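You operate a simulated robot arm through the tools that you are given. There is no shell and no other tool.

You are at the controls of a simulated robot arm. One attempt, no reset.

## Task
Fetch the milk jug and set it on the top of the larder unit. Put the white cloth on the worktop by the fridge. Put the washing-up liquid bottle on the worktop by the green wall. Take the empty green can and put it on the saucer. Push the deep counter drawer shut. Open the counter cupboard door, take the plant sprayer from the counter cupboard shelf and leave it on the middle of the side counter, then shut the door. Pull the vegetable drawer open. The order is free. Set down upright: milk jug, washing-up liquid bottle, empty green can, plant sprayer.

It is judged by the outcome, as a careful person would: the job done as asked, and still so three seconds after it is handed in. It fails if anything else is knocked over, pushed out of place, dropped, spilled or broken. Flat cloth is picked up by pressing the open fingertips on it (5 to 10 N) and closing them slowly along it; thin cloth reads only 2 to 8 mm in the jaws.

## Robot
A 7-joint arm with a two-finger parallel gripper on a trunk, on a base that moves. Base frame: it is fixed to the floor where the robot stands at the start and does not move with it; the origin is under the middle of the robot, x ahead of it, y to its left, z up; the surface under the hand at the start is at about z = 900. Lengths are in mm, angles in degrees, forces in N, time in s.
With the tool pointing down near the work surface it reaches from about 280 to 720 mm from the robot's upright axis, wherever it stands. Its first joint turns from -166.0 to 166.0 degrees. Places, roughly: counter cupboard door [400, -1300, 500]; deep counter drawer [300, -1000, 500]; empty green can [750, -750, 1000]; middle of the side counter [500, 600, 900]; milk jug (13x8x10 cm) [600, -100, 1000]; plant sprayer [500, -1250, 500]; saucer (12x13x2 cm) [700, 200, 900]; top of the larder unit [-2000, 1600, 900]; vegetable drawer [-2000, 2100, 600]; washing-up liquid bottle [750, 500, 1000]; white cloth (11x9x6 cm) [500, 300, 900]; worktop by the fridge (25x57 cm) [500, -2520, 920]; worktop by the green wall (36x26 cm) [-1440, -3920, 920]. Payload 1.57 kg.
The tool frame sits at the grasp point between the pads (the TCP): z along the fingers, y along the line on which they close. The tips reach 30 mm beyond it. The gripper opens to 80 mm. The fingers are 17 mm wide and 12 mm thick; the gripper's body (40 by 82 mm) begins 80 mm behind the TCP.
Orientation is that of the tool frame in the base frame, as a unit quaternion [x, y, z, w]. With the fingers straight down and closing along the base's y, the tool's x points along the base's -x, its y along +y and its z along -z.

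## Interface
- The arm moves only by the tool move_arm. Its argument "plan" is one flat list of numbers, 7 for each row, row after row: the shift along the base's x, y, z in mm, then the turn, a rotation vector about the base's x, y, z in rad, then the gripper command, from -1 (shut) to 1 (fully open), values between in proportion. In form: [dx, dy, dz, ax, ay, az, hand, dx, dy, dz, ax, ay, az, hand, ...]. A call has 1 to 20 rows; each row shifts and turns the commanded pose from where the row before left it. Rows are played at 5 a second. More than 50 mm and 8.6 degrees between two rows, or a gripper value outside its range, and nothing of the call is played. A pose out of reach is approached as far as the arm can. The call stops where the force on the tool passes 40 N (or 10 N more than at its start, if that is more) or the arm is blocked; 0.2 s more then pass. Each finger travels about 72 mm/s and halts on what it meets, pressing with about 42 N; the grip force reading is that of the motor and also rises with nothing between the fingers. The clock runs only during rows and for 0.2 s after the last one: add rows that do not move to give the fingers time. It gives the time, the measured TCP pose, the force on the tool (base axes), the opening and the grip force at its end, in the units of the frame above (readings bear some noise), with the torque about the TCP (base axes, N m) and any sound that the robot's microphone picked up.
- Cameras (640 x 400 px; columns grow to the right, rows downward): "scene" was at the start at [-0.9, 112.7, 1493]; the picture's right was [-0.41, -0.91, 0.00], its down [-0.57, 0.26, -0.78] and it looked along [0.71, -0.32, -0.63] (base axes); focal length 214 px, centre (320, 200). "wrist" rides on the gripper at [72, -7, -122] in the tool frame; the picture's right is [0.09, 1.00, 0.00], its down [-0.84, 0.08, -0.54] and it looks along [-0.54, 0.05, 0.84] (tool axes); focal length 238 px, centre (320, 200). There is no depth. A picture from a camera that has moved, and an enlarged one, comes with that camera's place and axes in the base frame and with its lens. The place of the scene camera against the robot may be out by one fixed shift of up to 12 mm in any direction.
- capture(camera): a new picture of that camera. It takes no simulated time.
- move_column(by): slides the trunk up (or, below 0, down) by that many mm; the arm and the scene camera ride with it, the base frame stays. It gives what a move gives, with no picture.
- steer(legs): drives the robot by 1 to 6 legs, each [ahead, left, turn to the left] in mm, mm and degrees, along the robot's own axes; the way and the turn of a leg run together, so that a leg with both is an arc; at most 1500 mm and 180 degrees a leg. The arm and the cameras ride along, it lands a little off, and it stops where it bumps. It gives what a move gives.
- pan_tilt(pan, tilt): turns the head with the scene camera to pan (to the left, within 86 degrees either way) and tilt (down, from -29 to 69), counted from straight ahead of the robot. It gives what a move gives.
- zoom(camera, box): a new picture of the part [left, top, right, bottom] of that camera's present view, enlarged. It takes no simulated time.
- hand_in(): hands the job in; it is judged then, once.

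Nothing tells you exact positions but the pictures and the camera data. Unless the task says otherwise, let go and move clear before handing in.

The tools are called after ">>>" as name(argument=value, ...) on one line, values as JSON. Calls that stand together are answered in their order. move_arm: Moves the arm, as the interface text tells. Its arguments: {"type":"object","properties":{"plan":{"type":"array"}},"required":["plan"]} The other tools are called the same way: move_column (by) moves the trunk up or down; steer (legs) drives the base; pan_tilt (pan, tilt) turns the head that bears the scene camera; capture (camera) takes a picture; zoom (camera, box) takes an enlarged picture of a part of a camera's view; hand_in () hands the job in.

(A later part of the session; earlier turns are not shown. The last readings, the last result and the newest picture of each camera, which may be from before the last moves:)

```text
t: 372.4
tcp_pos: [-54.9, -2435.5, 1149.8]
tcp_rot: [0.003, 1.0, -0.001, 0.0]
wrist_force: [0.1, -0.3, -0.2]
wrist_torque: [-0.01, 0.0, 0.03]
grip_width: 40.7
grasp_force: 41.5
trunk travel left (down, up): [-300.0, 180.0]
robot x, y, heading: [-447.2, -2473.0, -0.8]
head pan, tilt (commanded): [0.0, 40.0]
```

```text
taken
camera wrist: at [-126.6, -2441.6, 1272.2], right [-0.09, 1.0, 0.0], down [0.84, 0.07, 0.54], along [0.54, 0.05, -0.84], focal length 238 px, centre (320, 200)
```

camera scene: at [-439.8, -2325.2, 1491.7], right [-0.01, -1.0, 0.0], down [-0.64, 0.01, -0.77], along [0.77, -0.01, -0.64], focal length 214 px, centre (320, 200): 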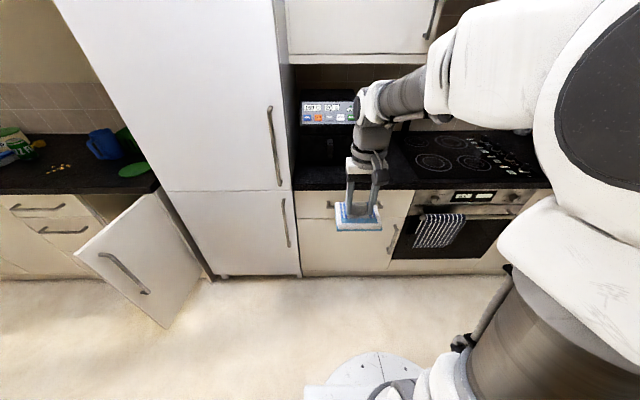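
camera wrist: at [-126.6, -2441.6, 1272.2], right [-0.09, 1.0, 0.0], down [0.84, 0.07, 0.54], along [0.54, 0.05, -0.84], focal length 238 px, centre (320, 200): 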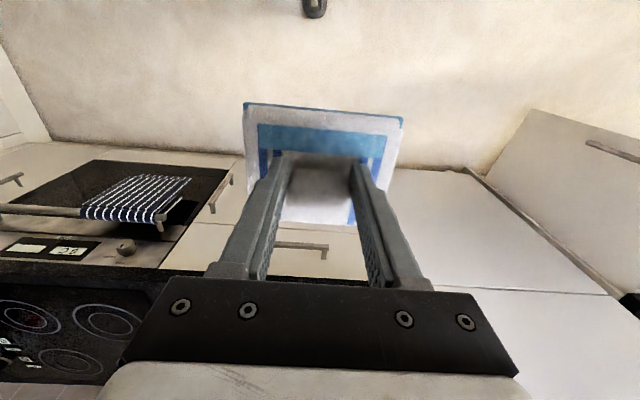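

The free worktop between fridge and hob spans y ≈ -2236…-2783, with the appliance at the back (x > 600). I'll drive up and place the cloth at about [490, -2505].

>>> steer(legs=[[330, -30, 0.8]])

>>> capture(camera="scene")

>>> capture(camera="wrist")

```text
t: 375.1
tcp_pos: [279.3, -2464.3, 1150.2]
tcp_rot: [-0.001, 1.0, -0.001, 0.0]
wrist_force: [0.2, 0.6, 0.0]
wrist_torque: [0.01, 0.04, -0.02]
grip_width: 40.5
grasp_force: 42.0
trunk travel left (down, up): [-300.0, 180.0]
robot x, y, heading: [-115.5, -2507.5, -0.2]
head pan, tilt (commanded): [0.0, 40.0]
```

```text
taken
camera scene: at [-107.5, -2358.6, 1491.7], right [0.0, -1.0, 0.0], down [-0.64, 0.0, -0.77], along [0.77, 0.0, -0.64], focal length 214 px, centre (320, 200)
```

scene: 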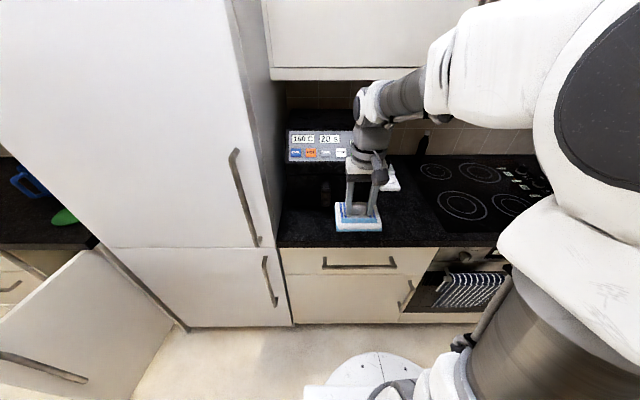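

```text
taken
camera wrist: at [206.8, -2471.6, 1272.2], right [-0.1, 1.0, 0.0], down [0.84, 0.08, 0.54], along [0.54, 0.05, -0.84], focal length 238 px, centre (320, 200)
```

wrist: 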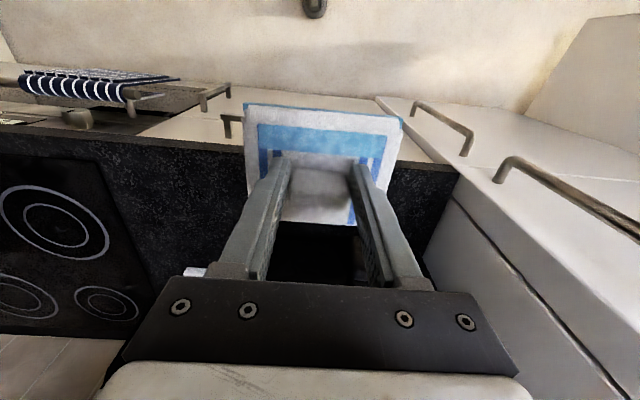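

Clear space ahead. Moving over [480, -2530] and lowering.

>>> move_arm(plan=[20, -6, 0, 0, 0, 0, -1, 35, -12, -10, 0, 0, 0, -1, 40, -14, -25, 0, 0, 0, -1, 40, -14, -35, 0, 0, 0, -1, 40, -12, -35, 0, 0, 0, -1, 20, -7, -30, 0, 0, 0, -1, 6, -1, -20, 0, 0, 0, -1, 0, 0, 0, 0, 0, 0, -1])

>>> capture(camera="wrist")

>>> capture(camera="scene")

```text
refused: row 4 steps farther than a row can; nothing moved
```

```text
taken
camera wrist: at [206.8, -2471.6, 1272.2], right [-0.1, 1.0, 0.0], down [0.84, 0.08, 0.54], along [0.54, 0.05, -0.84], focal length 238 px, centre (320, 200)
```

wrist: 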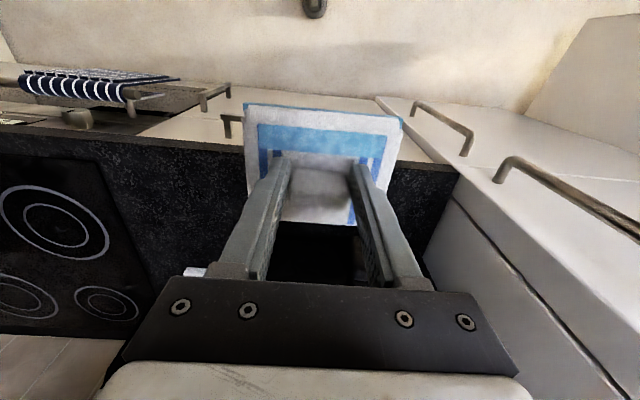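

```text
taken
camera scene: at [-107.5, -2358.6, 1491.7], right [0.0, -1.0, 0.0], down [-0.64, 0.0, -0.77], along [0.77, 0.0, -0.64], focal length 214 px, centre (320, 200)
```

scene: 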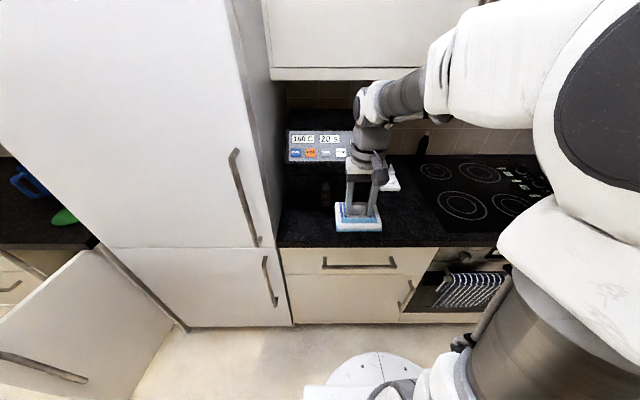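

>>> move_arm(plan=[20, -6, 0, 0, 0, 0, -1, 35, -12, -10, 0, 0, 0, -1, 38, -13, -20, 0, 0, 0, -1, 35, -12, -25, 0, 0, 0, -1, 33, -12, -28, 0, 0, 0, -1, 25, -8, -30, 0, 0, 0, -1, 12, -3, -25, 0, 0, 0, -1, 3, 0, -18, 0, 0, 0, -1, 0, 0, 0, 0, 0, 0, -1])

>>> capture(camera="wrist")

>>> capture(camera="scene")

```text
t: 376.6
tcp_pos: [460.4, -2527.6, 1025.6]
tcp_rot: [-0.003, 1.0, 0.0, -0.015]
wrist_force: [-12.1, 0.4, -2.7]
wrist_torque: [-0.01, 0.57, 0.0]
grip_width: 40.7
grasp_force: 42.2
trunk travel left (down, up): [-300.0, 180.0]
robot x, y, heading: [-115.8, -2505.0, 0.1]
head pan, tilt (commanded): [0.0, 40.0]
stopped in row 7: the force on the tool passed its limit at 50 N (the readings are from after the stop); the commanded pose is now the measured one
```

```text
taken
camera wrist: at [391.0, -2535.2, 1149.5], right [-0.1, 1.0, 0.0], down [0.85, 0.08, 0.52], along [0.51, 0.05, -0.86], focal length 238 px, centre (320, 200)
```

wrist: 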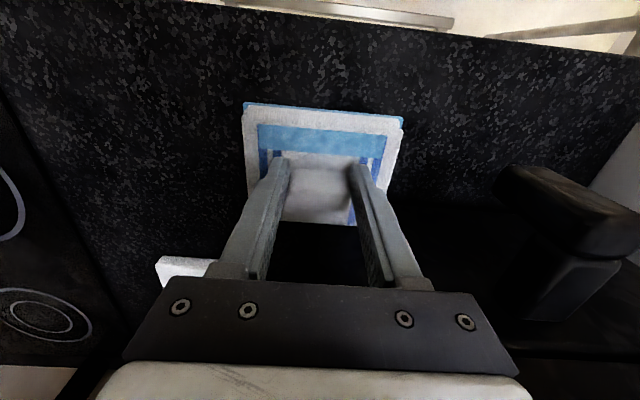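

```text
taken
camera scene: at [-109.3, -2358.5, 1491.7], right [0.0, -1.0, 0.0], down [-0.64, 0.0, -0.77], along [0.77, 0.0, -0.64], focal length 214 px, centre (320, 200)
```

scene: 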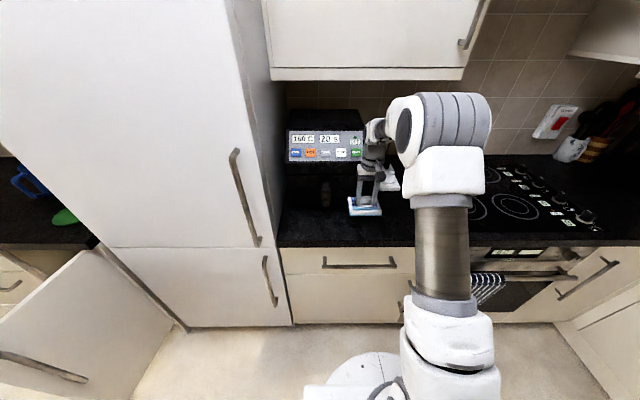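

The hand bumped the appliance's front (it protrudes further than I judged, to about x ≈ 510 for y > -2495). I'll back off at once, check it, and choose a spot further right, clear of it.

>>> move_arm(plan=[-20, -5, 0, 0, -0.015, 0, -1, -30, -10, 5, 0, -0.015, 0, -1, -10, -15, 5, 0, 0, 0, -1, 0, 0, 0, 0, 0, 0, -1])

>>> capture(camera="scene")

>>> zoom(camera="scene", box=[260, 90, 420, 250])

>>> capture(camera="wrist")

```text
t: 377.6
tcp_pos: [403.1, -2557.3, 1036.0]
tcp_rot: [-0.003, 1.0, 0.0, 0.004]
wrist_force: [0.4, -0.1, -0.8]
wrist_torque: [-0.01, 0.01, 0.0]
grip_width: 40.6
grasp_force: 41.5
trunk travel left (down, up): [-300.0, 180.0]
robot x, y, heading: [-115.2, -2505.1, -0.2]
head pan, tilt (commanded): [0.0, 40.0]
```

```text
taken
camera scene: at [-107.9, -2358.6, 1491.7], right [0.0, -1.0, 0.0], down [-0.64, 0.0, -0.77], along [0.77, 0.0, -0.64], focal length 214 px, centre (320, 200)
```

scene: 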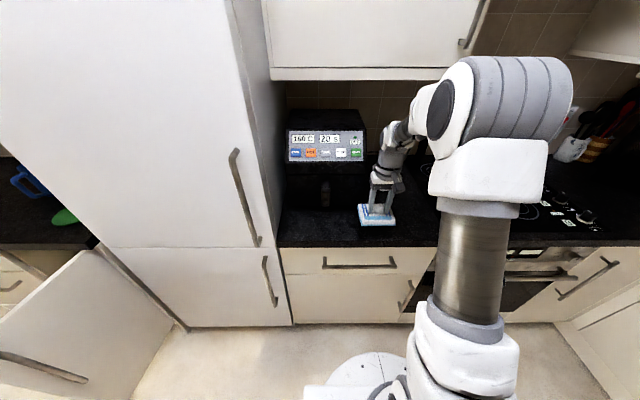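

```text
2.50 times, centred on (340, 170) of scene
camera zoom: at [-107.9, -2358.6, 1491.7], right [0.0, -1.0, 0.0], down [-0.64, 0.0, -0.77], along [0.77, 0.0, -0.64], focal length 536 px, centre (270, 275)
```

zoom: 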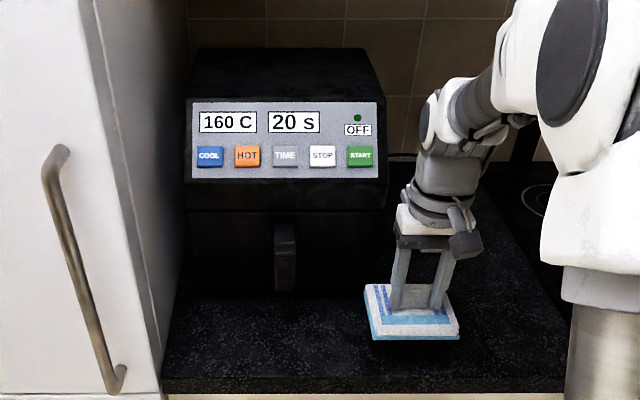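

```text
taken
camera wrist: at [328.9, -2564.9, 1158.3], right [-0.1, 1.0, 0.0], down [0.83, 0.08, 0.55], along [0.55, 0.05, -0.84], focal length 238 px, centre (320, 200)
```

wrist: 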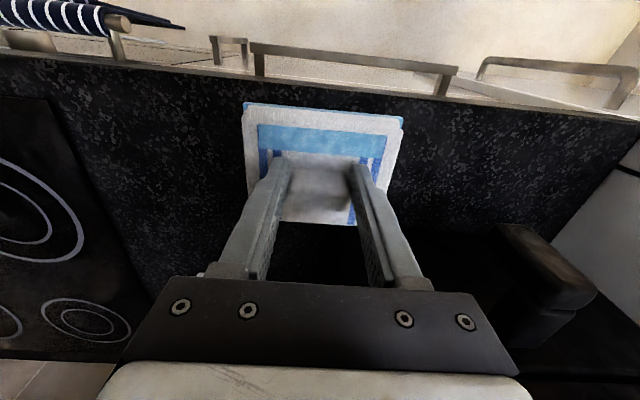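

The appliance is unmoved (panel at the same place, still OFF). Its right edge is at y ≈ -2514, so I'll place the cloth at about [465, -2630], well clear.

>>> move_arm(plan=[0, -25, 0, 0, 0.004, 0, -1, 0, -25, 0, 0, 0.004, 0, -1, 5, -23, 0, 0, 0, 0, -1, 20, 0, -8, 0, 0, 0, -1, 22, 0, -12, 0, 0, 0, -1, 15, 0, -15, 0, 0, 0, -1, 0, 0, -12, 0, 0, 0, -1, 0, 0, 0, 0, 0, 0, -1])

>>> capture(camera="wrist")

>>> zoom(camera="scene", box=[260, 90, 480, 250])

```text
t: 379.4
tcp_pos: [463.7, -2630.7, 988.9]
tcp_rot: [-0.003, 1.0, 0.001, 0.0]
wrist_force: [-0.1, -0.5, -0.4]
wrist_torque: [-0.05, 0.01, 0.0]
grip_width: 40.5
grasp_force: 41.9
trunk travel left (down, up): [-300.0, 180.0]
robot x, y, heading: [-116.2, -2507.9, -0.3]
head pan, tilt (commanded): [0.0, 40.0]
```

```text
taken
camera wrist: at [392.3, -2638.0, 1112.1], right [-0.1, 1.0, 0.0], down [0.84, 0.08, 0.54], along [0.54, 0.05, -0.84], focal length 238 px, centre (320, 200)
```

wrist: 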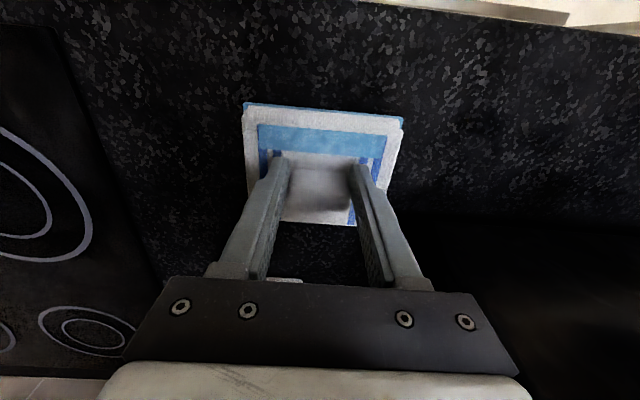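

```text
2.50 times, centred on (370, 170) of scene
camera zoom: at [-107.8, -2358.5, 1491.7], right [0.0, -1.0, 0.0], down [-0.64, 0.0, -0.77], along [0.77, 0.0, -0.64], focal length 536 px, centre (195, 275)
```

zoom: 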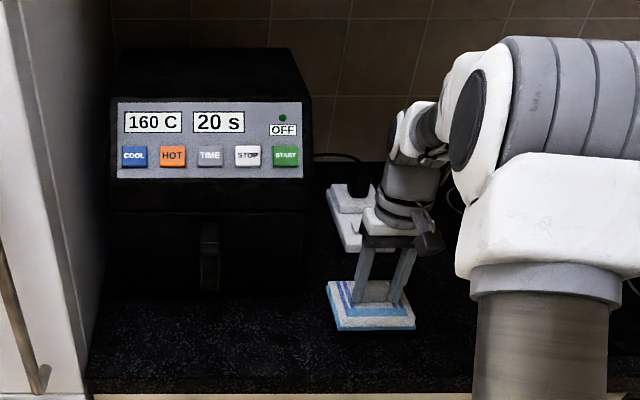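

>>> move_arm(plan=[0, 0, -8, 0, 0, 0, -1, 0, 0, -7, 0, 0, 0, -1, 0, 0, -5, 0, 0, 0, -1, 0, 0, -3, 0, 0, 0, -1, 0, 0, 0, 0, 0, 0, -1])

>>> move_arm(plan=[0, 0, -2, 0, 0, 0, -1, 0, 0, -2, 0, 0, 0, -1, 0, 0, 0, 0, 0, 0, -1])

```text
t: 380.6
tcp_pos: [463.7, -2631.2, 966.1]
tcp_rot: [-0.003, 1.0, 0.0, 0.0]
wrist_force: [0.2, 0.9, -0.9]
wrist_torque: [0.04, 0.03, -0.01]
grip_width: 40.5
grasp_force: 41.8
trunk travel left (down, up): [-300.0, 180.0]
robot x, y, heading: [-112.0, -2506.1, 0.1]
head pan, tilt (commanded): [0.0, 40.0]
```

```text
t: 381.4
tcp_pos: [464.4, -2630.8, 965.1]
tcp_rot: [-0.003, 1.0, -0.001, 0.002]
wrist_force: [-2.2, 1.0, 21.9]
wrist_torque: [0.14, 0.26, 0.01]
grip_width: 40.6
grasp_force: 41.5
trunk travel left (down, up): [-300.0, 180.0]
robot x, y, heading: [-116.5, -2510.8, -0.1]
head pan, tilt (commanded): [0.0, 40.0]
```

Contact. I'll ease off and release the cloth.

>>> move_arm(plan=[0, 0, 1.5, 0, 0, 0, -1, 0, 0, 1, 0, 0, 0, -1, 0, 0, 0, 0, 0, 0, 0.1, 0, 0, 0, 0, 0, 0, 0.25, 0, 0, 0, 0, 0, 0, 0.5, 0, 0, 0, 0, 0, 0, 0.5])

>>> move_arm(plan=[0, 0, 10, 0, 0, 0, 0.5, 0, 0, 25, 0, 0, 0, 0.5, 0, 0, 40, 0, 0, 0, 0.5, 0, 0, 45, 0, 0, 0, 0.5, -20, 0, 40, 0, 0, 0, 0.5, -40, 0, 20, 0, 0, 0, 0.5, -45, 10, 0, 0, 0, 0, 0.5, -45, 20, 0, 0, 0, 0, 0.5, 0, 0, 0, 0, 0, 0, 0.5])

>>> capture(camera="wrist")

>>> capture(camera="scene")

```text
t: 382.8
tcp_pos: [463.6, -2630.4, 964.6]
tcp_rot: [-0.002, 1.0, 0.0, 0.001]
wrist_force: [0.7, 0.2, 0.1]
wrist_torque: [0.01, 0.0, 0.0]
grip_width: 59.9
grasp_force: 0.1
trunk travel left (down, up): [-300.0, 180.0]
robot x, y, heading: [-115.1, -2506.9, -0.3]
head pan, tilt (commanded): [0.0, 40.0]
```

```text
t: 384.8
tcp_pos: [315.1, -2598.2, 1142.2]
tcp_rot: [-0.003, 1.0, 0.001, 0.0]
wrist_force: [0.2, 0.6, -0.1]
wrist_torque: [0.03, -0.04, -0.01]
grip_width: 60.0
grasp_force: 0.0
trunk travel left (down, up): [-300.0, 180.0]
robot x, y, heading: [-113.6, -2506.2, -0.1]
head pan, tilt (commanded): [0.0, 40.0]
```

```text
taken
camera wrist: at [242.0, -2606.3, 1265.9], right [-0.1, 1.0, 0.0], down [0.84, 0.08, 0.54], along [0.54, 0.05, -0.84], focal length 238 px, centre (320, 200)
```

wrist: 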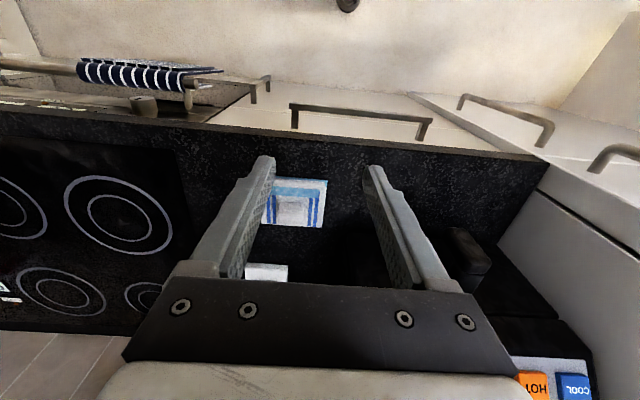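

```text
taken
camera scene: at [-108.2, -2358.4, 1491.7], right [0.0, -1.0, 0.0], down [-0.64, 0.0, -0.77], along [0.77, 0.0, -0.64], focal length 214 px, centre (320, 200)
```

scene: 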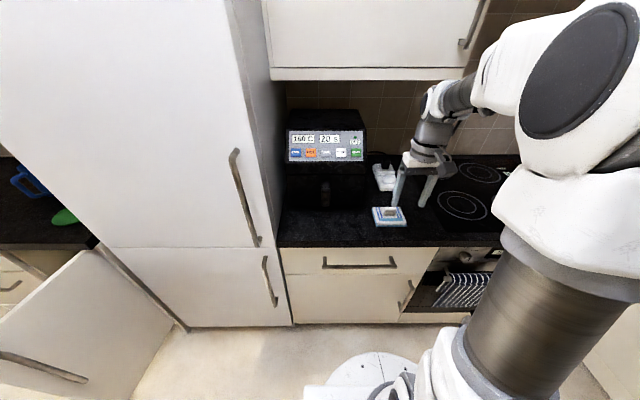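

The cloth is on the worktop by the fridge. Now I'll go back to shut the cupboard door; first I'll position just right of it and look.

>>> steer(legs=[[-270, 0, 0], [0, 940, 0]])

>>> pan_tilt(pan=5, tilt=45)

>>> capture(camera="scene")

>>> capture(camera="wrist")

```text
t: 394.1
tcp_pos: [72.7, -1670.2, 1144.4]
tcp_rot: [0.01, 1.0, 0.0, 0.0]
wrist_force: [0.1, 0.3, 1.3]
wrist_torque: [0.0, 0.01, 0.03]
grip_width: 59.8
grasp_force: 0.1
trunk travel left (down, up): [-300.0, 180.0]
robot x, y, heading: [-358.1, -1564.9, -1.5]
head pan, tilt (commanded): [0.0, 40.0]
```

```text
t: 394.8
tcp_pos: [72.5, -1670.2, 1142.3]
tcp_rot: [0.009, 1.0, 0.0, 0.0]
wrist_force: [0.7, 0.7, 0.0]
wrist_torque: [0.04, -0.01, -0.02]
grip_width: 59.8
grasp_force: 0.0
trunk travel left (down, up): [-300.0, 180.0]
robot x, y, heading: [-356.2, -1566.0, -1.7]
head pan, tilt (commanded): [5.0, 45.0]
```

```text
taken
camera scene: at [-348.1, -1411.2, 1484.5], right [0.06, -1.0, 0.0], down [-0.71, -0.04, -0.71], along [0.71, 0.04, -0.71], focal length 214 px, centre (320, 200)
```

scene: 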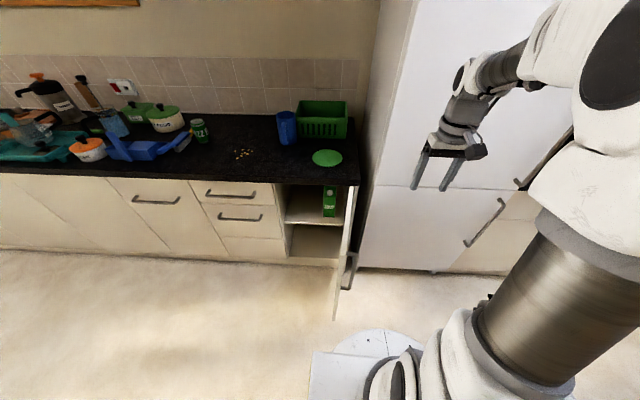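

```text
taken
camera wrist: at [-0.1, -1675.3, 1265.9], right [-0.07, 1.0, 0.0], down [0.84, 0.06, 0.54], along [0.54, 0.04, -0.84], focal length 238 px, centre (320, 200)
```

wrist: 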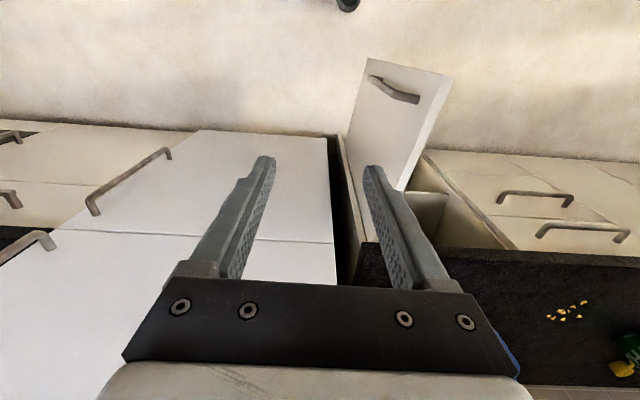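

The door stands at about 82° open. I'll lower the trunk and turn the closed fingers forward on the outer (right) side of the door.

>>> move_arm(plan=[30, 0, 0, 0, 0, 0.014, -1, 30, 0, 0, 0, 0, 0, -1, 0, 0, 0, 0, 0, 0, -1])

>>> move_column(by=-260)

>>> move_arm(plan=[0, 0, -20, 0, -0.127, 0, -1, 0, 0, -20, 0, -0.127, 0, -1, 0, 0, -20, 0, -0.127, 0, -1, 0, 0, -20, 0, -0.127, 0, -1, 0, 0, -20, 0, -0.127, 0, -1, 0, 0, -20, 0, -0.127, 0, -1, 0, 0, -20, 0, -0.127, 0, -1, 0, 0, -20, 0, -0.127, 0, -1, 0, 0, -20, 0, -0.127, 0, -1, 0, 0, -20, 0, -0.127, 0, -1, 0, 0, -15, 0, -0.127, 0, -1, 0, 0, 0, 0, 0, 0, -1])

>>> capture(camera="scene")

>>> capture(camera="wrist")

```text
t: 395.6
tcp_pos: [132.6, -1670.5, 1142.5]
tcp_rot: [0.004, 1.0, 0.0, 0.0]
wrist_force: [0.1, 0.2, -0.4]
wrist_torque: [0.0, 0.01, 0.01]
grip_width: 0.0
grasp_force: 21.2
trunk travel left (down, up): [-300.0, 180.0]
robot x, y, heading: [-353.9, -1565.9, -1.8]
head pan, tilt (commanded): [5.0, 45.0]
```

```text
t: 398.2
tcp_pos: [132.2, -1670.3, 882.0]
tcp_rot: [0.003, 1.0, 0.0, 0.0]
wrist_force: [-0.8, -0.3, 0.1]
wrist_torque: [0.0, -0.02, 0.0]
grip_width: 0.1
grasp_force: 21.0
trunk travel left (down, up): [-40.0, 440.0]
robot x, y, heading: [-353.0, -1567.1, -1.9]
head pan, tilt (commanded): [5.0, 45.0]
```

```text
t: 400.8
tcp_pos: [131.0, -1667.5, 661.0]
tcp_rot: [-0.003, 0.788, 0.002, 0.616]
wrist_force: [0.2, 0.3, 0.8]
wrist_torque: [-0.02, 0.01, 0.04]
grip_width: 0.0
grasp_force: 21.3
out of reach, approached as far as the arm can: row 6
trunk travel left (down, up): [-40.0, 440.0]
robot x, y, heading: [-352.8, -1565.1, -1.8]
head pan, tilt (commanded): [5.0, 45.0]
```

```text
taken
camera scene: at [-348.2, -1411.1, 1224.4], right [0.06, -1.0, 0.0], down [-0.71, -0.04, -0.71], along [0.71, 0.04, -0.71], focal length 214 px, centre (320, 200)
```

scene: 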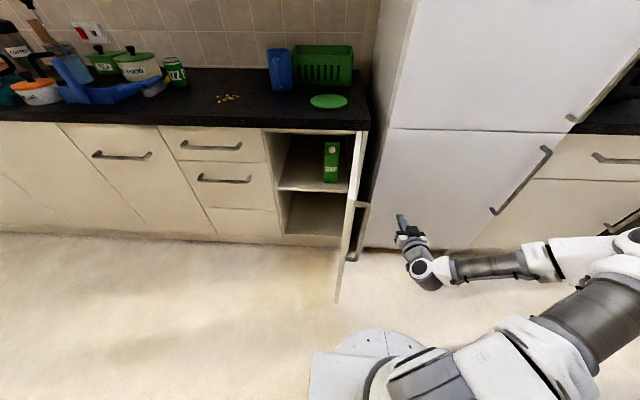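

```text
taken
camera wrist: at [-4.9, -1676.1, 620.4], right [-0.03, 1.0, -0.09], down [-0.33, 0.08, 0.94], along [0.94, 0.06, 0.32], focal length 238 px, centre (320, 200)
```

wrist: 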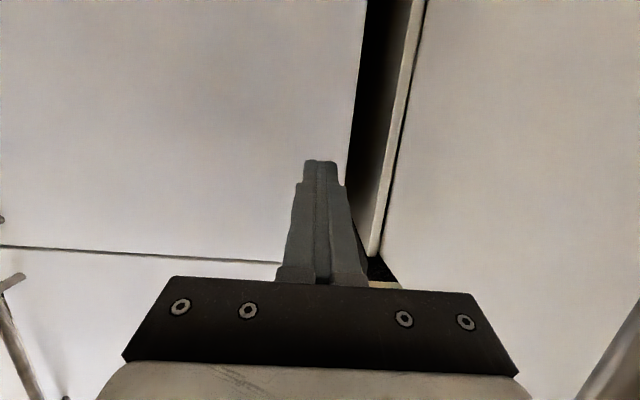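

I'll go below the handle's height (z ≈ 500) so only the fingertips touch the door's face.

>>> move_arm(plan=[5, 0, -35, 0, 0, 0, -1, 5, 0, -40, 0, 0, 0, -1, 5, 0, -40, 0, 0, 0, -1, 5, 0, -40, 0, 0, 0, -1, 0, 0, 0, 0, 0, 0, -1])

>>> capture(camera="scene")

>>> capture(camera="wrist")

```text
t: 402.0
tcp_pos: [150.2, -1669.2, 503.2]
tcp_rot: [-0.003, 0.787, 0.002, 0.617]
wrist_force: [1.2, -0.6, 0.9]
wrist_torque: [0.0, -0.01, 0.02]
grip_width: 0.0
grasp_force: 21.3
trunk travel left (down, up): [-40.0, 440.0]
robot x, y, heading: [-353.6, -1565.4, -1.6]
head pan, tilt (commanded): [5.0, 45.0]
```

```text
taken
camera scene: at [-348.2, -1411.1, 1224.4], right [0.06, -1.0, 0.0], down [-0.71, -0.04, -0.71], along [0.71, 0.04, -0.71], focal length 214 px, centre (320, 200)
```

scene: 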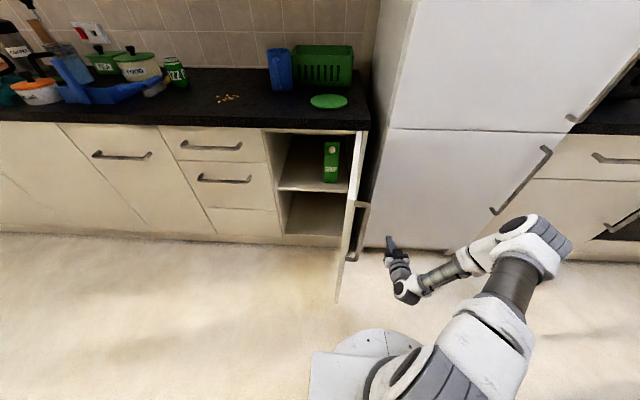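

```text
taken
camera wrist: at [13.3, -1676.3, 464.3], right [-0.03, 1.0, -0.09], down [-0.33, 0.08, 0.94], along [0.95, 0.06, 0.32], focal length 238 px, centre (320, 200)
```

wrist: 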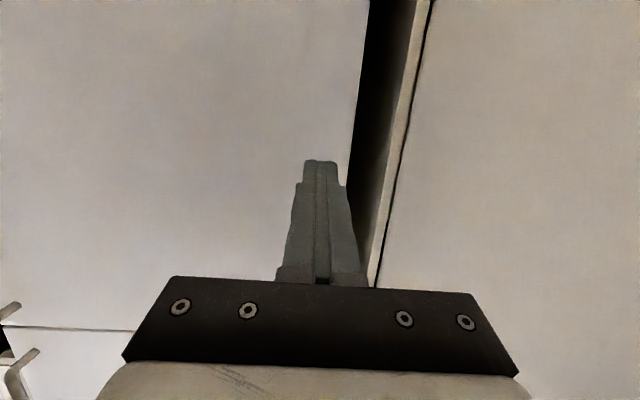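

>>> move_column(by=-40)

>>> move_arm(plan=[5, 10, -25, 0, 0, 0, -1, 5, 20, -15, 0, 0, 0, -1, 0, 30, 0, 0, 0, 0, -1, 0, 30, 0, 0, 0, 0, -1, 0, 25, 0, 0, 0, 0, -1, 0, 0, 0, 0, 0, 0, -1])

>>> capture(camera="scene")

>>> capture(camera="wrist")

```text
t: 402.9
tcp_pos: [149.5, -1668.7, 464.7]
tcp_rot: [-0.003, 0.788, 0.001, 0.616]
wrist_force: [-0.6, 0.3, -1.1]
wrist_torque: [0.02, 0.03, -0.01]
grip_width: 0.3
grasp_force: 20.7
trunk travel left (down, up): [0.0, 480.0]
robot x, y, heading: [-355.3, -1568.7, -1.7]
head pan, tilt (commanded): [5.0, 45.0]
```

```text
t: 404.2
tcp_pos: [158.6, -1554.8, 425.5]
tcp_rot: [-0.003, 0.788, 0.001, 0.616]
wrist_force: [-0.3, -0.5, -0.8]
wrist_torque: [-0.01, -0.02, 0.01]
grip_width: 0.0
grasp_force: 20.9
trunk travel left (down, up): [0.0, 480.0]
robot x, y, heading: [-355.6, -1567.7, -1.5]
head pan, tilt (commanded): [5.0, 45.0]
```

```text
taken
camera scene: at [-348.2, -1411.1, 1184.4], right [0.06, -1.0, 0.0], down [-0.71, -0.04, -0.71], along [0.71, 0.04, -0.71], focal length 214 px, centre (320, 200)
```

scene: 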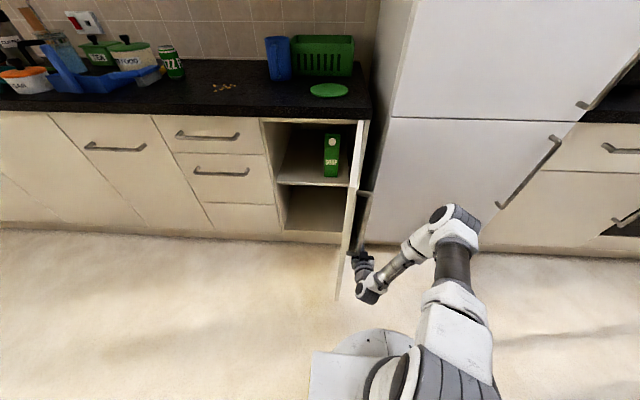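

```text
taken
camera wrist: at [22.0, -1563.1, 385.0], right [-0.03, 1.0, -0.09], down [-0.33, 0.08, 0.94], along [0.95, 0.06, 0.32], focal length 238 px, centre (320, 200)
```

wrist: 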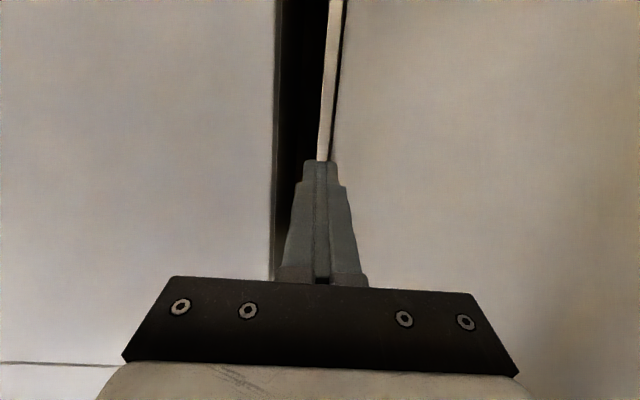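

Pushing the door toward closed (+y).

>>> move_arm(plan=[0, 18, 0, 0, 0, 0, -1, 0, 20, 0, 0, 0, 0, -1, 0, 20, 0, 0, 0, 0, -1, 0, 20, 0, 0, 0, 0, -1, 0, 20, 0, 0, 0, 0, -1, 0, 20, 0, 0, 0, 0, -1, 0, 20, 0, 0, 0, 0, -1, 0, 0, 0, 0, 0, 0, -1])

>>> capture(camera="scene")

>>> capture(camera="wrist")

```text
t: 406.1
tcp_pos: [158.1, -1413.5, 422.4]
tcp_rot: [-0.004, 0.787, 0.002, 0.616]
wrist_force: [0.3, 0.5, 0.6]
wrist_torque: [-0.02, -0.01, -0.02]
grip_width: 0.3
grasp_force: 21.2
trunk travel left (down, up): [0.0, 480.0]
robot x, y, heading: [-358.2, -1565.6, -1.7]
head pan, tilt (commanded): [5.0, 45.0]
```

```text
taken
camera scene: at [-348.2, -1411.1, 1184.4], right [0.06, -1.0, 0.0], down [-0.71, -0.04, -0.71], along [0.71, 0.04, -0.71], focal length 214 px, centre (320, 200)
```

scene: 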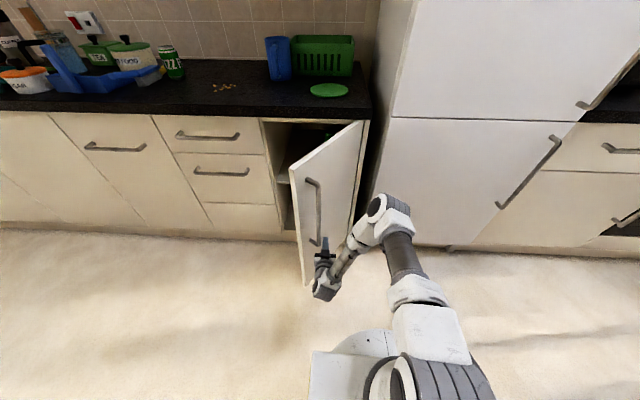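

```text
taken
camera wrist: at [22.5, -1421.8, 383.8], right [-0.03, 1.0, -0.09], down [-0.33, 0.08, 0.94], along [0.95, 0.06, 0.32], focal length 238 px, centre (320, 200)
```

wrist: 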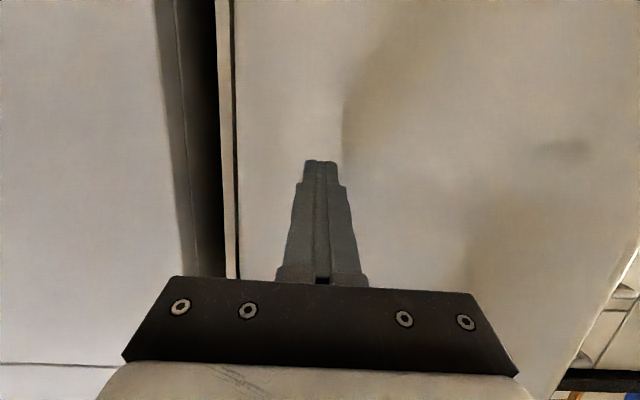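

The door is swinging closed. I'll follow it around and press it shut.

>>> move_arm(plan=[11, 16, 3, 0, 0, 0, -1, 11, 16, 3, 0, 0, 0, -1, 11, 16, 3, 0, 0, 0, -1, 12, 16, 3, 0, 0, 0, -1, 12, 16, 3, 0, 0, 0, -1, 13, 8, 3, 0, 0, 0, -1, 13, 6, 3, 0, 0, 0, -1, 13, 5, 3, 0, 0, 0, -1, 0, 0, 0, 0, 0, 0, -1])

>>> capture(camera="scene")

>>> capture(camera="wrist")

```text
t: 408.1
tcp_pos: [258.1, -1317.0, 450.5]
tcp_rot: [-0.003, 0.787, 0.002, 0.616]
wrist_force: [-0.4, -0.4, 0.1]
wrist_torque: [-0.02, -0.04, -0.01]
grip_width: 0.0
grasp_force: 21.1
trunk travel left (down, up): [0.0, 480.0]
robot x, y, heading: [-356.8, -1569.6, -1.8]
head pan, tilt (commanded): [5.0, 45.0]
```

```text
taken
camera scene: at [-348.1, -1411.1, 1184.5], right [0.06, -1.0, 0.0], down [-0.71, -0.04, -0.71], along [0.71, 0.04, -0.71], focal length 214 px, centre (320, 200)
```

scene: 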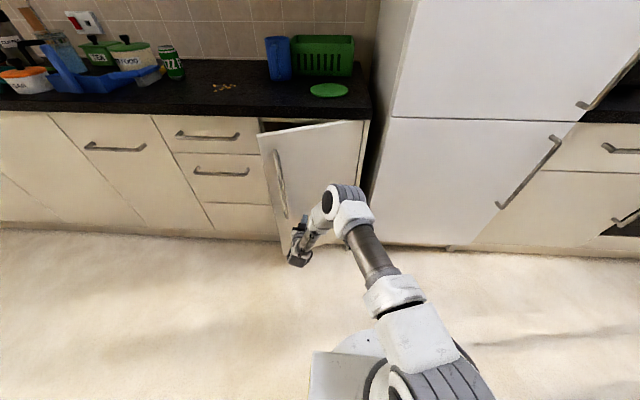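

```text
taken
camera wrist: at [121.2, -1324.7, 410.4], right [-0.03, 1.0, -0.09], down [-0.33, 0.08, 0.94], along [0.94, 0.06, 0.32], focal length 238 px, centre (320, 200)
```

wrist: 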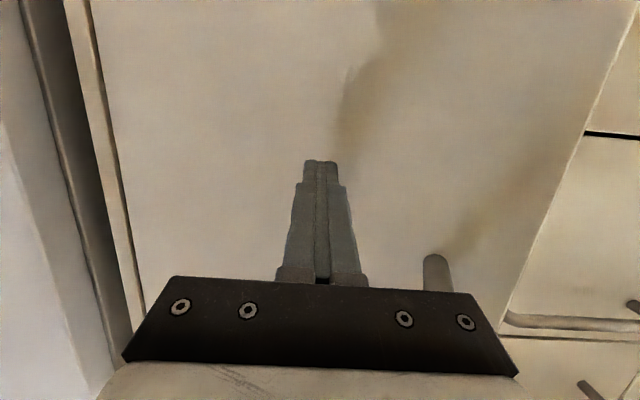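

>>> move_arm(plan=[14, 2, 0, 0, 0, 0, -1, 14, 2, 0, 0, 0, 0, -1, 14, 0, 0, 0, 0, 0, -1, 14, 0, 0, 0, 0, 0, -1, 12, 0, 0, 0, 0, 0, -1, 10, 0, 0, 0, 0, 0, -1, 0, 0, 0, 0, 0, 0, -1])

>>> capture(camera="scene")

>>> capture(camera="wrist")

```text
t: 409.6
tcp_pos: [334.6, -1311.9, 449.9]
tcp_rot: [-0.004, 0.788, 0.002, 0.616]
wrist_force: [0.0, 0.3, 0.4]
wrist_torque: [-0.01, 0.03, 0.01]
grip_width: 0.1
grasp_force: 21.1
trunk travel left (down, up): [0.0, 480.0]
robot x, y, heading: [-353.2, -1565.2, -1.6]
head pan, tilt (commanded): [5.0, 45.0]
```

```text
taken
camera scene: at [-348.1, -1411.2, 1184.4], right [0.06, -1.0, 0.0], down [-0.71, -0.04, -0.71], along [0.71, 0.04, -0.71], focal length 214 px, centre (320, 200)
```

scene: 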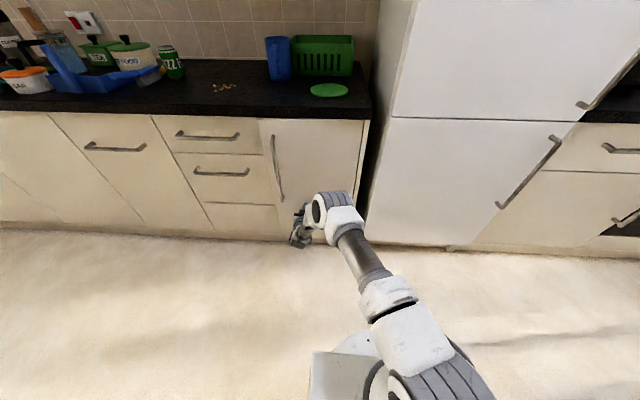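

```text
taken
camera wrist: at [197.1, -1320.0, 409.4], right [-0.03, 1.0, -0.09], down [-0.33, 0.08, 0.94], along [0.95, 0.06, 0.32], focal length 238 px, centre (320, 200)
```

wrist: 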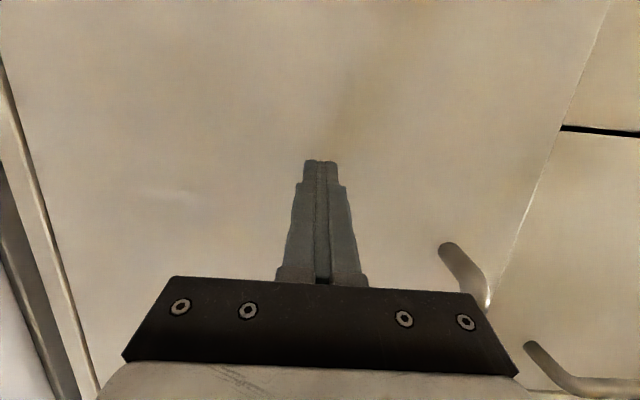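

>>> move_arm(plan=[6, 0, 0, 0, 0, 0, -1, 6, 0, 0, 0, 0, 0, -1, 5, 0, 0, 0, 0, 0, -1, 4, 0, 0, 0, 0, 0, -1, 4, 0, 0, 0, 0, 0, -1, 0, 0, 0, 0, 0, 0, -1])

>>> capture(camera="wrist")

>>> zoom(camera="scene", box=[150, 90, 390, 250])

```text
t: 410.8
tcp_pos: [354.2, -1312.3, 447.8]
tcp_rot: [-0.003, 0.788, 0.001, 0.616]
wrist_force: [-9.6, -0.7, 4.2]
wrist_torque: [0.03, -0.19, -0.05]
grip_width: 0.0
grasp_force: 21.1
trunk travel left (down, up): [0.0, 480.0]
robot x, y, heading: [-355.2, -1569.7, -1.8]
head pan, tilt (commanded): [5.0, 45.0]
stopped in row 5: the force on the tool passed its limit at 49 N (the readings are from after the stop); the commanded pose is now the measured one
```

```text
taken
camera wrist: at [217.3, -1320.5, 407.8], right [-0.03, 1.0, -0.09], down [-0.32, 0.08, 0.94], along [0.95, 0.06, 0.32], focal length 238 px, centre (320, 200)
```

wrist: 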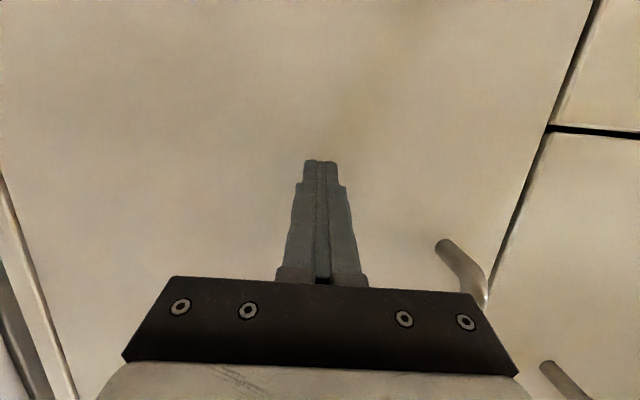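

```text
2.50 times, centred on (270, 170) of scene
camera zoom: at [-349.2, -1411.4, 1184.4], right [0.06, -1.0, 0.0], down [-0.71, -0.04, -0.71], along [0.71, 0.04, -0.71], focal length 536 px, centre (445, 275)
```

zoom: 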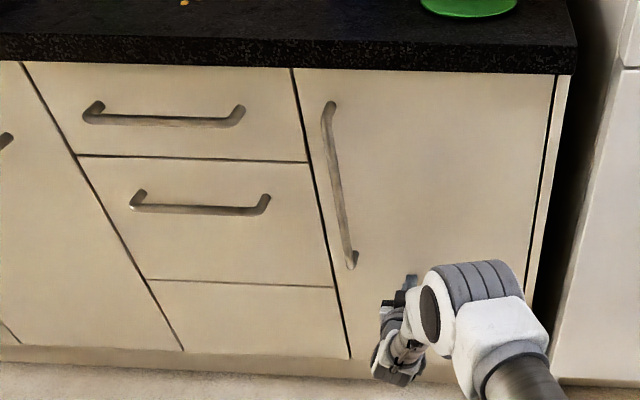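

The door is shut and flush, and the deep drawer is flush too. I'll retract, raise the trunk, and turn the tool down for the can.

>>> move_arm(plan=[-10, 0, 0, 0, 0, 0, -1, -30, -10, 0, 0, 0, 0, -1, -40, -15, 0, 0, 0, 0, -1, -40, -15, 0, 0, 0, 0, -1, -40, -15, 0, 0, 0, 0, -1, -35, -15, 0, 0, 0, 0, -1, 0, 0, 0, 0, 0, 0, -1])

>>> move_column(by=300)

>>> move_arm(plan=[0, 0, 35, 0, 0.127, 0, -1, 0, 0, 35, 0, 0.127, 0, -1, 0, 0, 35, 0, 0.127, 0, -1, 0, 0, 35, 0, 0.127, 0, -1, 0, 0, 35, 0, 0.127, 0, -1, 0, 0, 35, 0, 0.127, 0, -1, 0, 0, 35, 0, 0.127, 0, -1, 0, 0, 35, 0, 0.127, 0, -1, 0, 0, 35, 0, 0.127, 0, -1, 0, 0, 35, 0, 0.127, 0, -1, 0, 0, 30, 0, 0.05, 0, 1, 0, 0, 0, 0, 0, 0, 1])

>>> capture(camera="scene")

```text
t: 412.4
tcp_pos: [158.6, -1381.0, 444.6]
tcp_rot: [-0.003, 0.788, 0.001, 0.615]
wrist_force: [-0.3, -0.1, 0.3]
wrist_torque: [0.02, -0.01, 0.05]
grip_width: 0.0
grasp_force: 21.6
trunk travel left (down, up): [0.0, 480.0]
robot x, y, heading: [-356.3, -1564.9, -1.6]
head pan, tilt (commanded): [5.0, 45.0]
```

```text
t: 415.4
tcp_pos: [159.3, -1380.1, 745.0]
tcp_rot: [-0.003, 0.789, 0.001, 0.615]
wrist_force: [0.6, -0.3, 0.5]
wrist_torque: [0.03, -0.01, -0.02]
grip_width: 0.1
grasp_force: 20.5
trunk travel left (down, up): [-300.0, 180.0]
robot x, y, heading: [-356.6, -1564.9, -1.6]
head pan, tilt (commanded): [5.0, 45.0]
```

```text
t: 418.0
tcp_pos: [157.2, -1380.5, 1123.8]
tcp_rot: [-0.001, 1.0, 0.003, 0.003]
wrist_force: [-0.2, 0.9, 0.6]
wrist_torque: [0.05, -0.04, 0.0]
grip_width: 79.7
grasp_force: 0.1
trunk travel left (down, up): [-300.0, 180.0]
robot x, y, heading: [-352.4, -1563.3, -1.6]
head pan, tilt (commanded): [5.0, 45.0]
```

```text
taken
camera scene: at [-348.8, -1411.3, 1484.5], right [0.06, -1.0, 0.0], down [-0.71, -0.04, -0.71], along [0.71, 0.04, -0.71], focal length 214 px, centre (320, 200)
```

scene: 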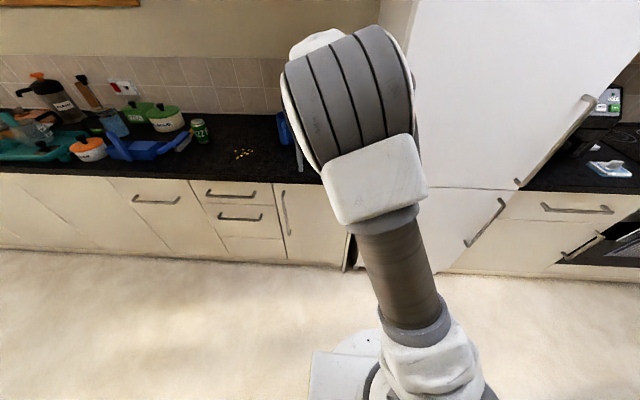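

I'll recentre the arm and drive to stand before the green can (about [670, -732]).

>>> move_arm(plan=[-12, -35, 10, 0, 0, 0, 1, -15, -40, 10, 0, 0, 0, 1, -15, -40, 10, 0, 0, 0, 1, -15, -40, 10, 0, 0, 0, 1, 0, 0, 0, 0, 0, 0, 1])

>>> steer(legs=[[0, 0, 1.6], [0, 810, 0], [330, 0, 0]])

>>> pan_tilt(pan=0, tilt=45)

>>> capture(camera="scene")

>>> capture(camera="wrist")

```text
t: 419.2
tcp_pos: [100.3, -1536.7, 1162.9]
tcp_rot: [-0.003, 1.0, 0.002, 0.002]
wrist_force: [0.4, 1.3, -0.7]
wrist_torque: [0.02, 0.01, 0.01]
grip_width: 80.0
grasp_force: 0.0
trunk travel left (down, up): [-300.0, 180.0]
robot x, y, heading: [-357.6, -1564.3, -1.5]
head pan, tilt (commanded): [5.0, 45.0]
```

```text
t: 428.4
tcp_pos: [423.5, -696.2, 1161.9]
tcp_rot: [-0.026, 1.0, 0.004, 0.003]
wrist_force: [-1.0, 0.1, -0.6]
wrist_torque: [0.0, 0.01, 0.0]
grip_width: 80.0
grasp_force: 0.0
trunk travel left (down, up): [-300.0, 180.0]
robot x, y, heading: [-31.1, -750.5, 1.0]
head pan, tilt (commanded): [5.0, 45.0]
```

```text
t: 429.1
tcp_pos: [423.5, -697.8, 1162.4]
tcp_rot: [-0.025, 1.0, 0.003, 0.002]
wrist_force: [0.4, -0.2, -0.3]
wrist_torque: [0.04, 0.04, 0.01]
grip_width: 80.2
grasp_force: 0.1
trunk travel left (down, up): [-300.0, 180.0]
robot x, y, heading: [-31.9, -749.4, 1.0]
head pan, tilt (commanded): [0.0, 45.0]
```

```text
taken
camera scene: at [-30.9, -600.9, 1484.4], right [0.02, -1.0, 0.0], down [-0.71, -0.01, -0.71], along [0.71, 0.01, -0.71], focal length 214 px, centre (320, 200)
```

scene: 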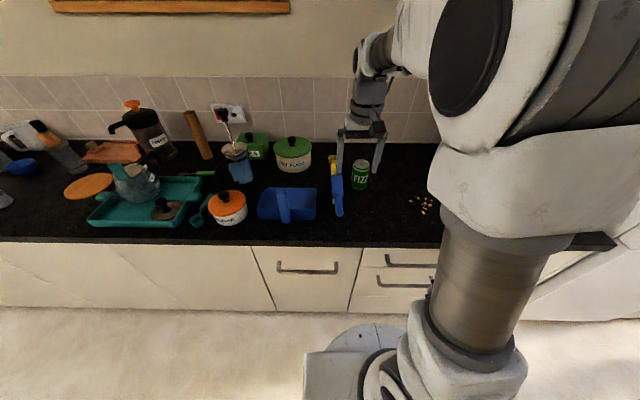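

```text
taken
camera wrist: at [350.3, -708.3, 1284.7], right [-0.14, 0.99, 0.0], down [0.83, 0.12, 0.55], along [0.54, 0.08, -0.84], focal length 238 px, centre (320, 200)
```

wrist: 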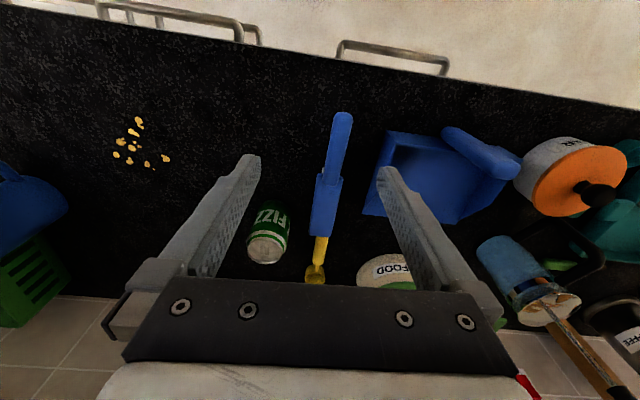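

The FIZZ can is at about [652, -757] with a blue brush on its left side (~30 mm gap). I'll square the hand and get a closer look.

>>> move_arm(plan=[35, -12, 0, 0, 0, -0.017, 1, 40, -12, -5, 0, 0, -0.018, 1, 40, -12, -10, 0, 0, -0.017, 1, 40, -12, -10, 0, 0, 0, 1, 15, -11, -5, 0, 0, 0, 1, 0, 0, 0, 0, 0, 0, 1])

>>> capture(camera="wrist")

>>> zoom(camera="wrist", box=[230, 80, 410, 200])

```text
t: 430.4
tcp_pos: [594.5, -757.2, 1133.7]
tcp_rot: [0.001, 1.0, 0.003, 0.003]
wrist_force: [-0.1, 0.2, -0.3]
wrist_torque: [0.02, -0.03, 0.02]
grip_width: 80.0
grasp_force: 0.0
trunk travel left (down, up): [-300.0, 180.0]
robot x, y, heading: [-29.4, -750.2, 0.8]
head pan, tilt (commanded): [0.0, 45.0]
```

```text
taken
camera wrist: at [521.2, -765.5, 1255.6], right [-0.09, 1.0, 0.0], down [0.83, 0.07, 0.55], along [0.54, 0.05, -0.84], focal length 238 px, centre (320, 200)
```

wrist: 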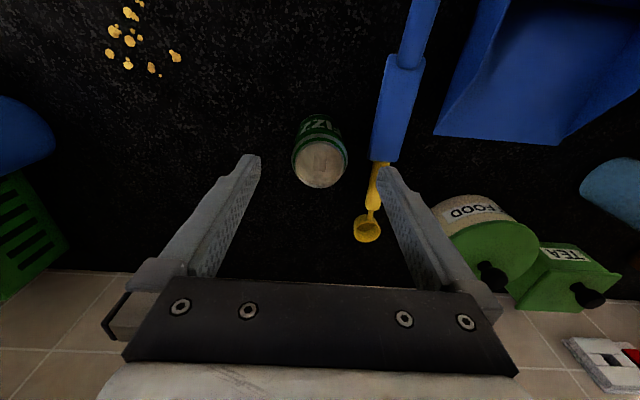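

```text
3.33 times, centred on (320, 140) of wrist
camera zoom: at [521.2, -765.5, 1255.6], right [-0.09, 1.0, 0.0], down [0.83, 0.07, 0.55], along [0.54, 0.05, -0.84], focal length 794 px, centre (320, 400)
```

zoom: 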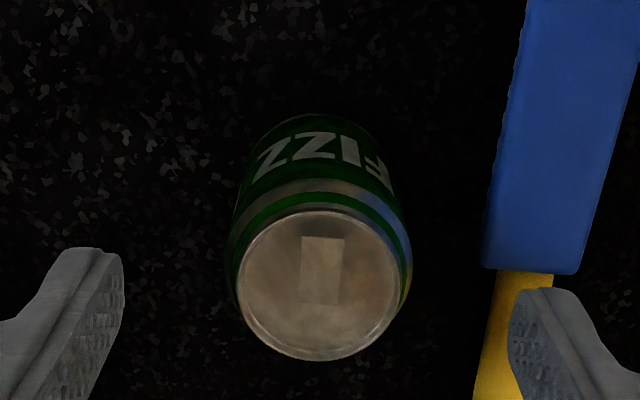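

The can's centre is about [639, -756], top near z ≈ 1003, with about 24 mm spare to the brush. I'll hover and verify.

>>> move_arm(plan=[22, 1, -25, 0, -0.003, 0, 1, 22, 0, -30, 0, -0.003, 0, 1, 0, 0, -15, 0, 0, 0, 1, 0, 0, 0, 0, 0, 0, 1])

>>> capture(camera="wrist")

>>> zoom(camera="scene", box=[300, 120, 420, 220])

```text
t: 431.4
tcp_pos: [637.6, -756.2, 1064.8]
tcp_rot: [0.001, 1.0, 0.002, 0.005]
wrist_force: [0.2, 0.7, -0.3]
wrist_torque: [-0.01, 0.01, 0.01]
grip_width: 80.1
grasp_force: 0.0
trunk travel left (down, up): [-300.0, 180.0]
robot x, y, heading: [-33.1, -748.5, 1.0]
head pan, tilt (commanded): [0.0, 45.0]
```

```text
taken
camera wrist: at [563.7, -763.6, 1186.5], right [-0.09, 1.0, 0.0], down [0.83, 0.07, 0.55], along [0.55, 0.05, -0.83], focal length 238 px, centre (320, 200)
```

wrist: 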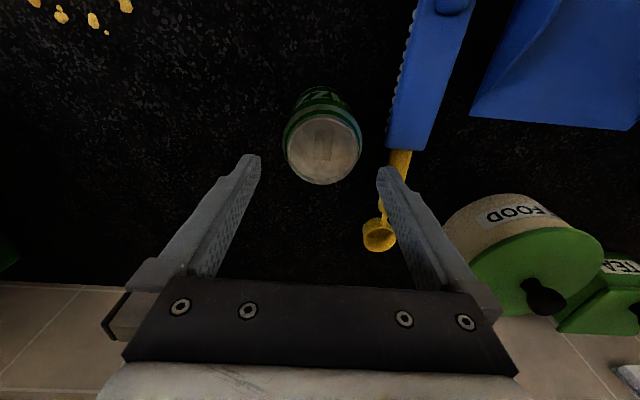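

```text
4.00 times, centred on (360, 170) of scene
camera zoom: at [-30.9, -601.0, 1484.4], right [0.02, -1.0, 0.0], down [-0.71, -0.01, -0.71], along [0.71, 0.01, -0.71], focal length 858 px, centre (160, 320)
```

zoom: 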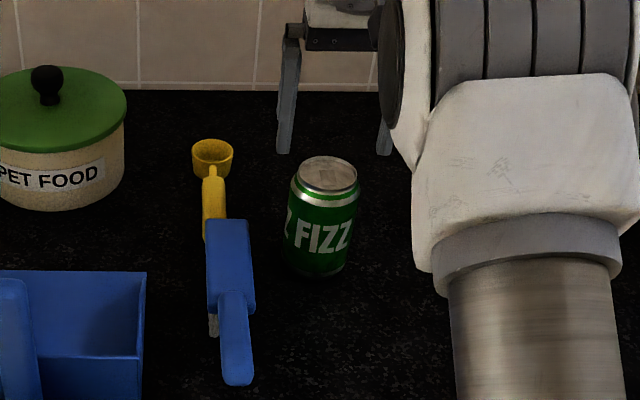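

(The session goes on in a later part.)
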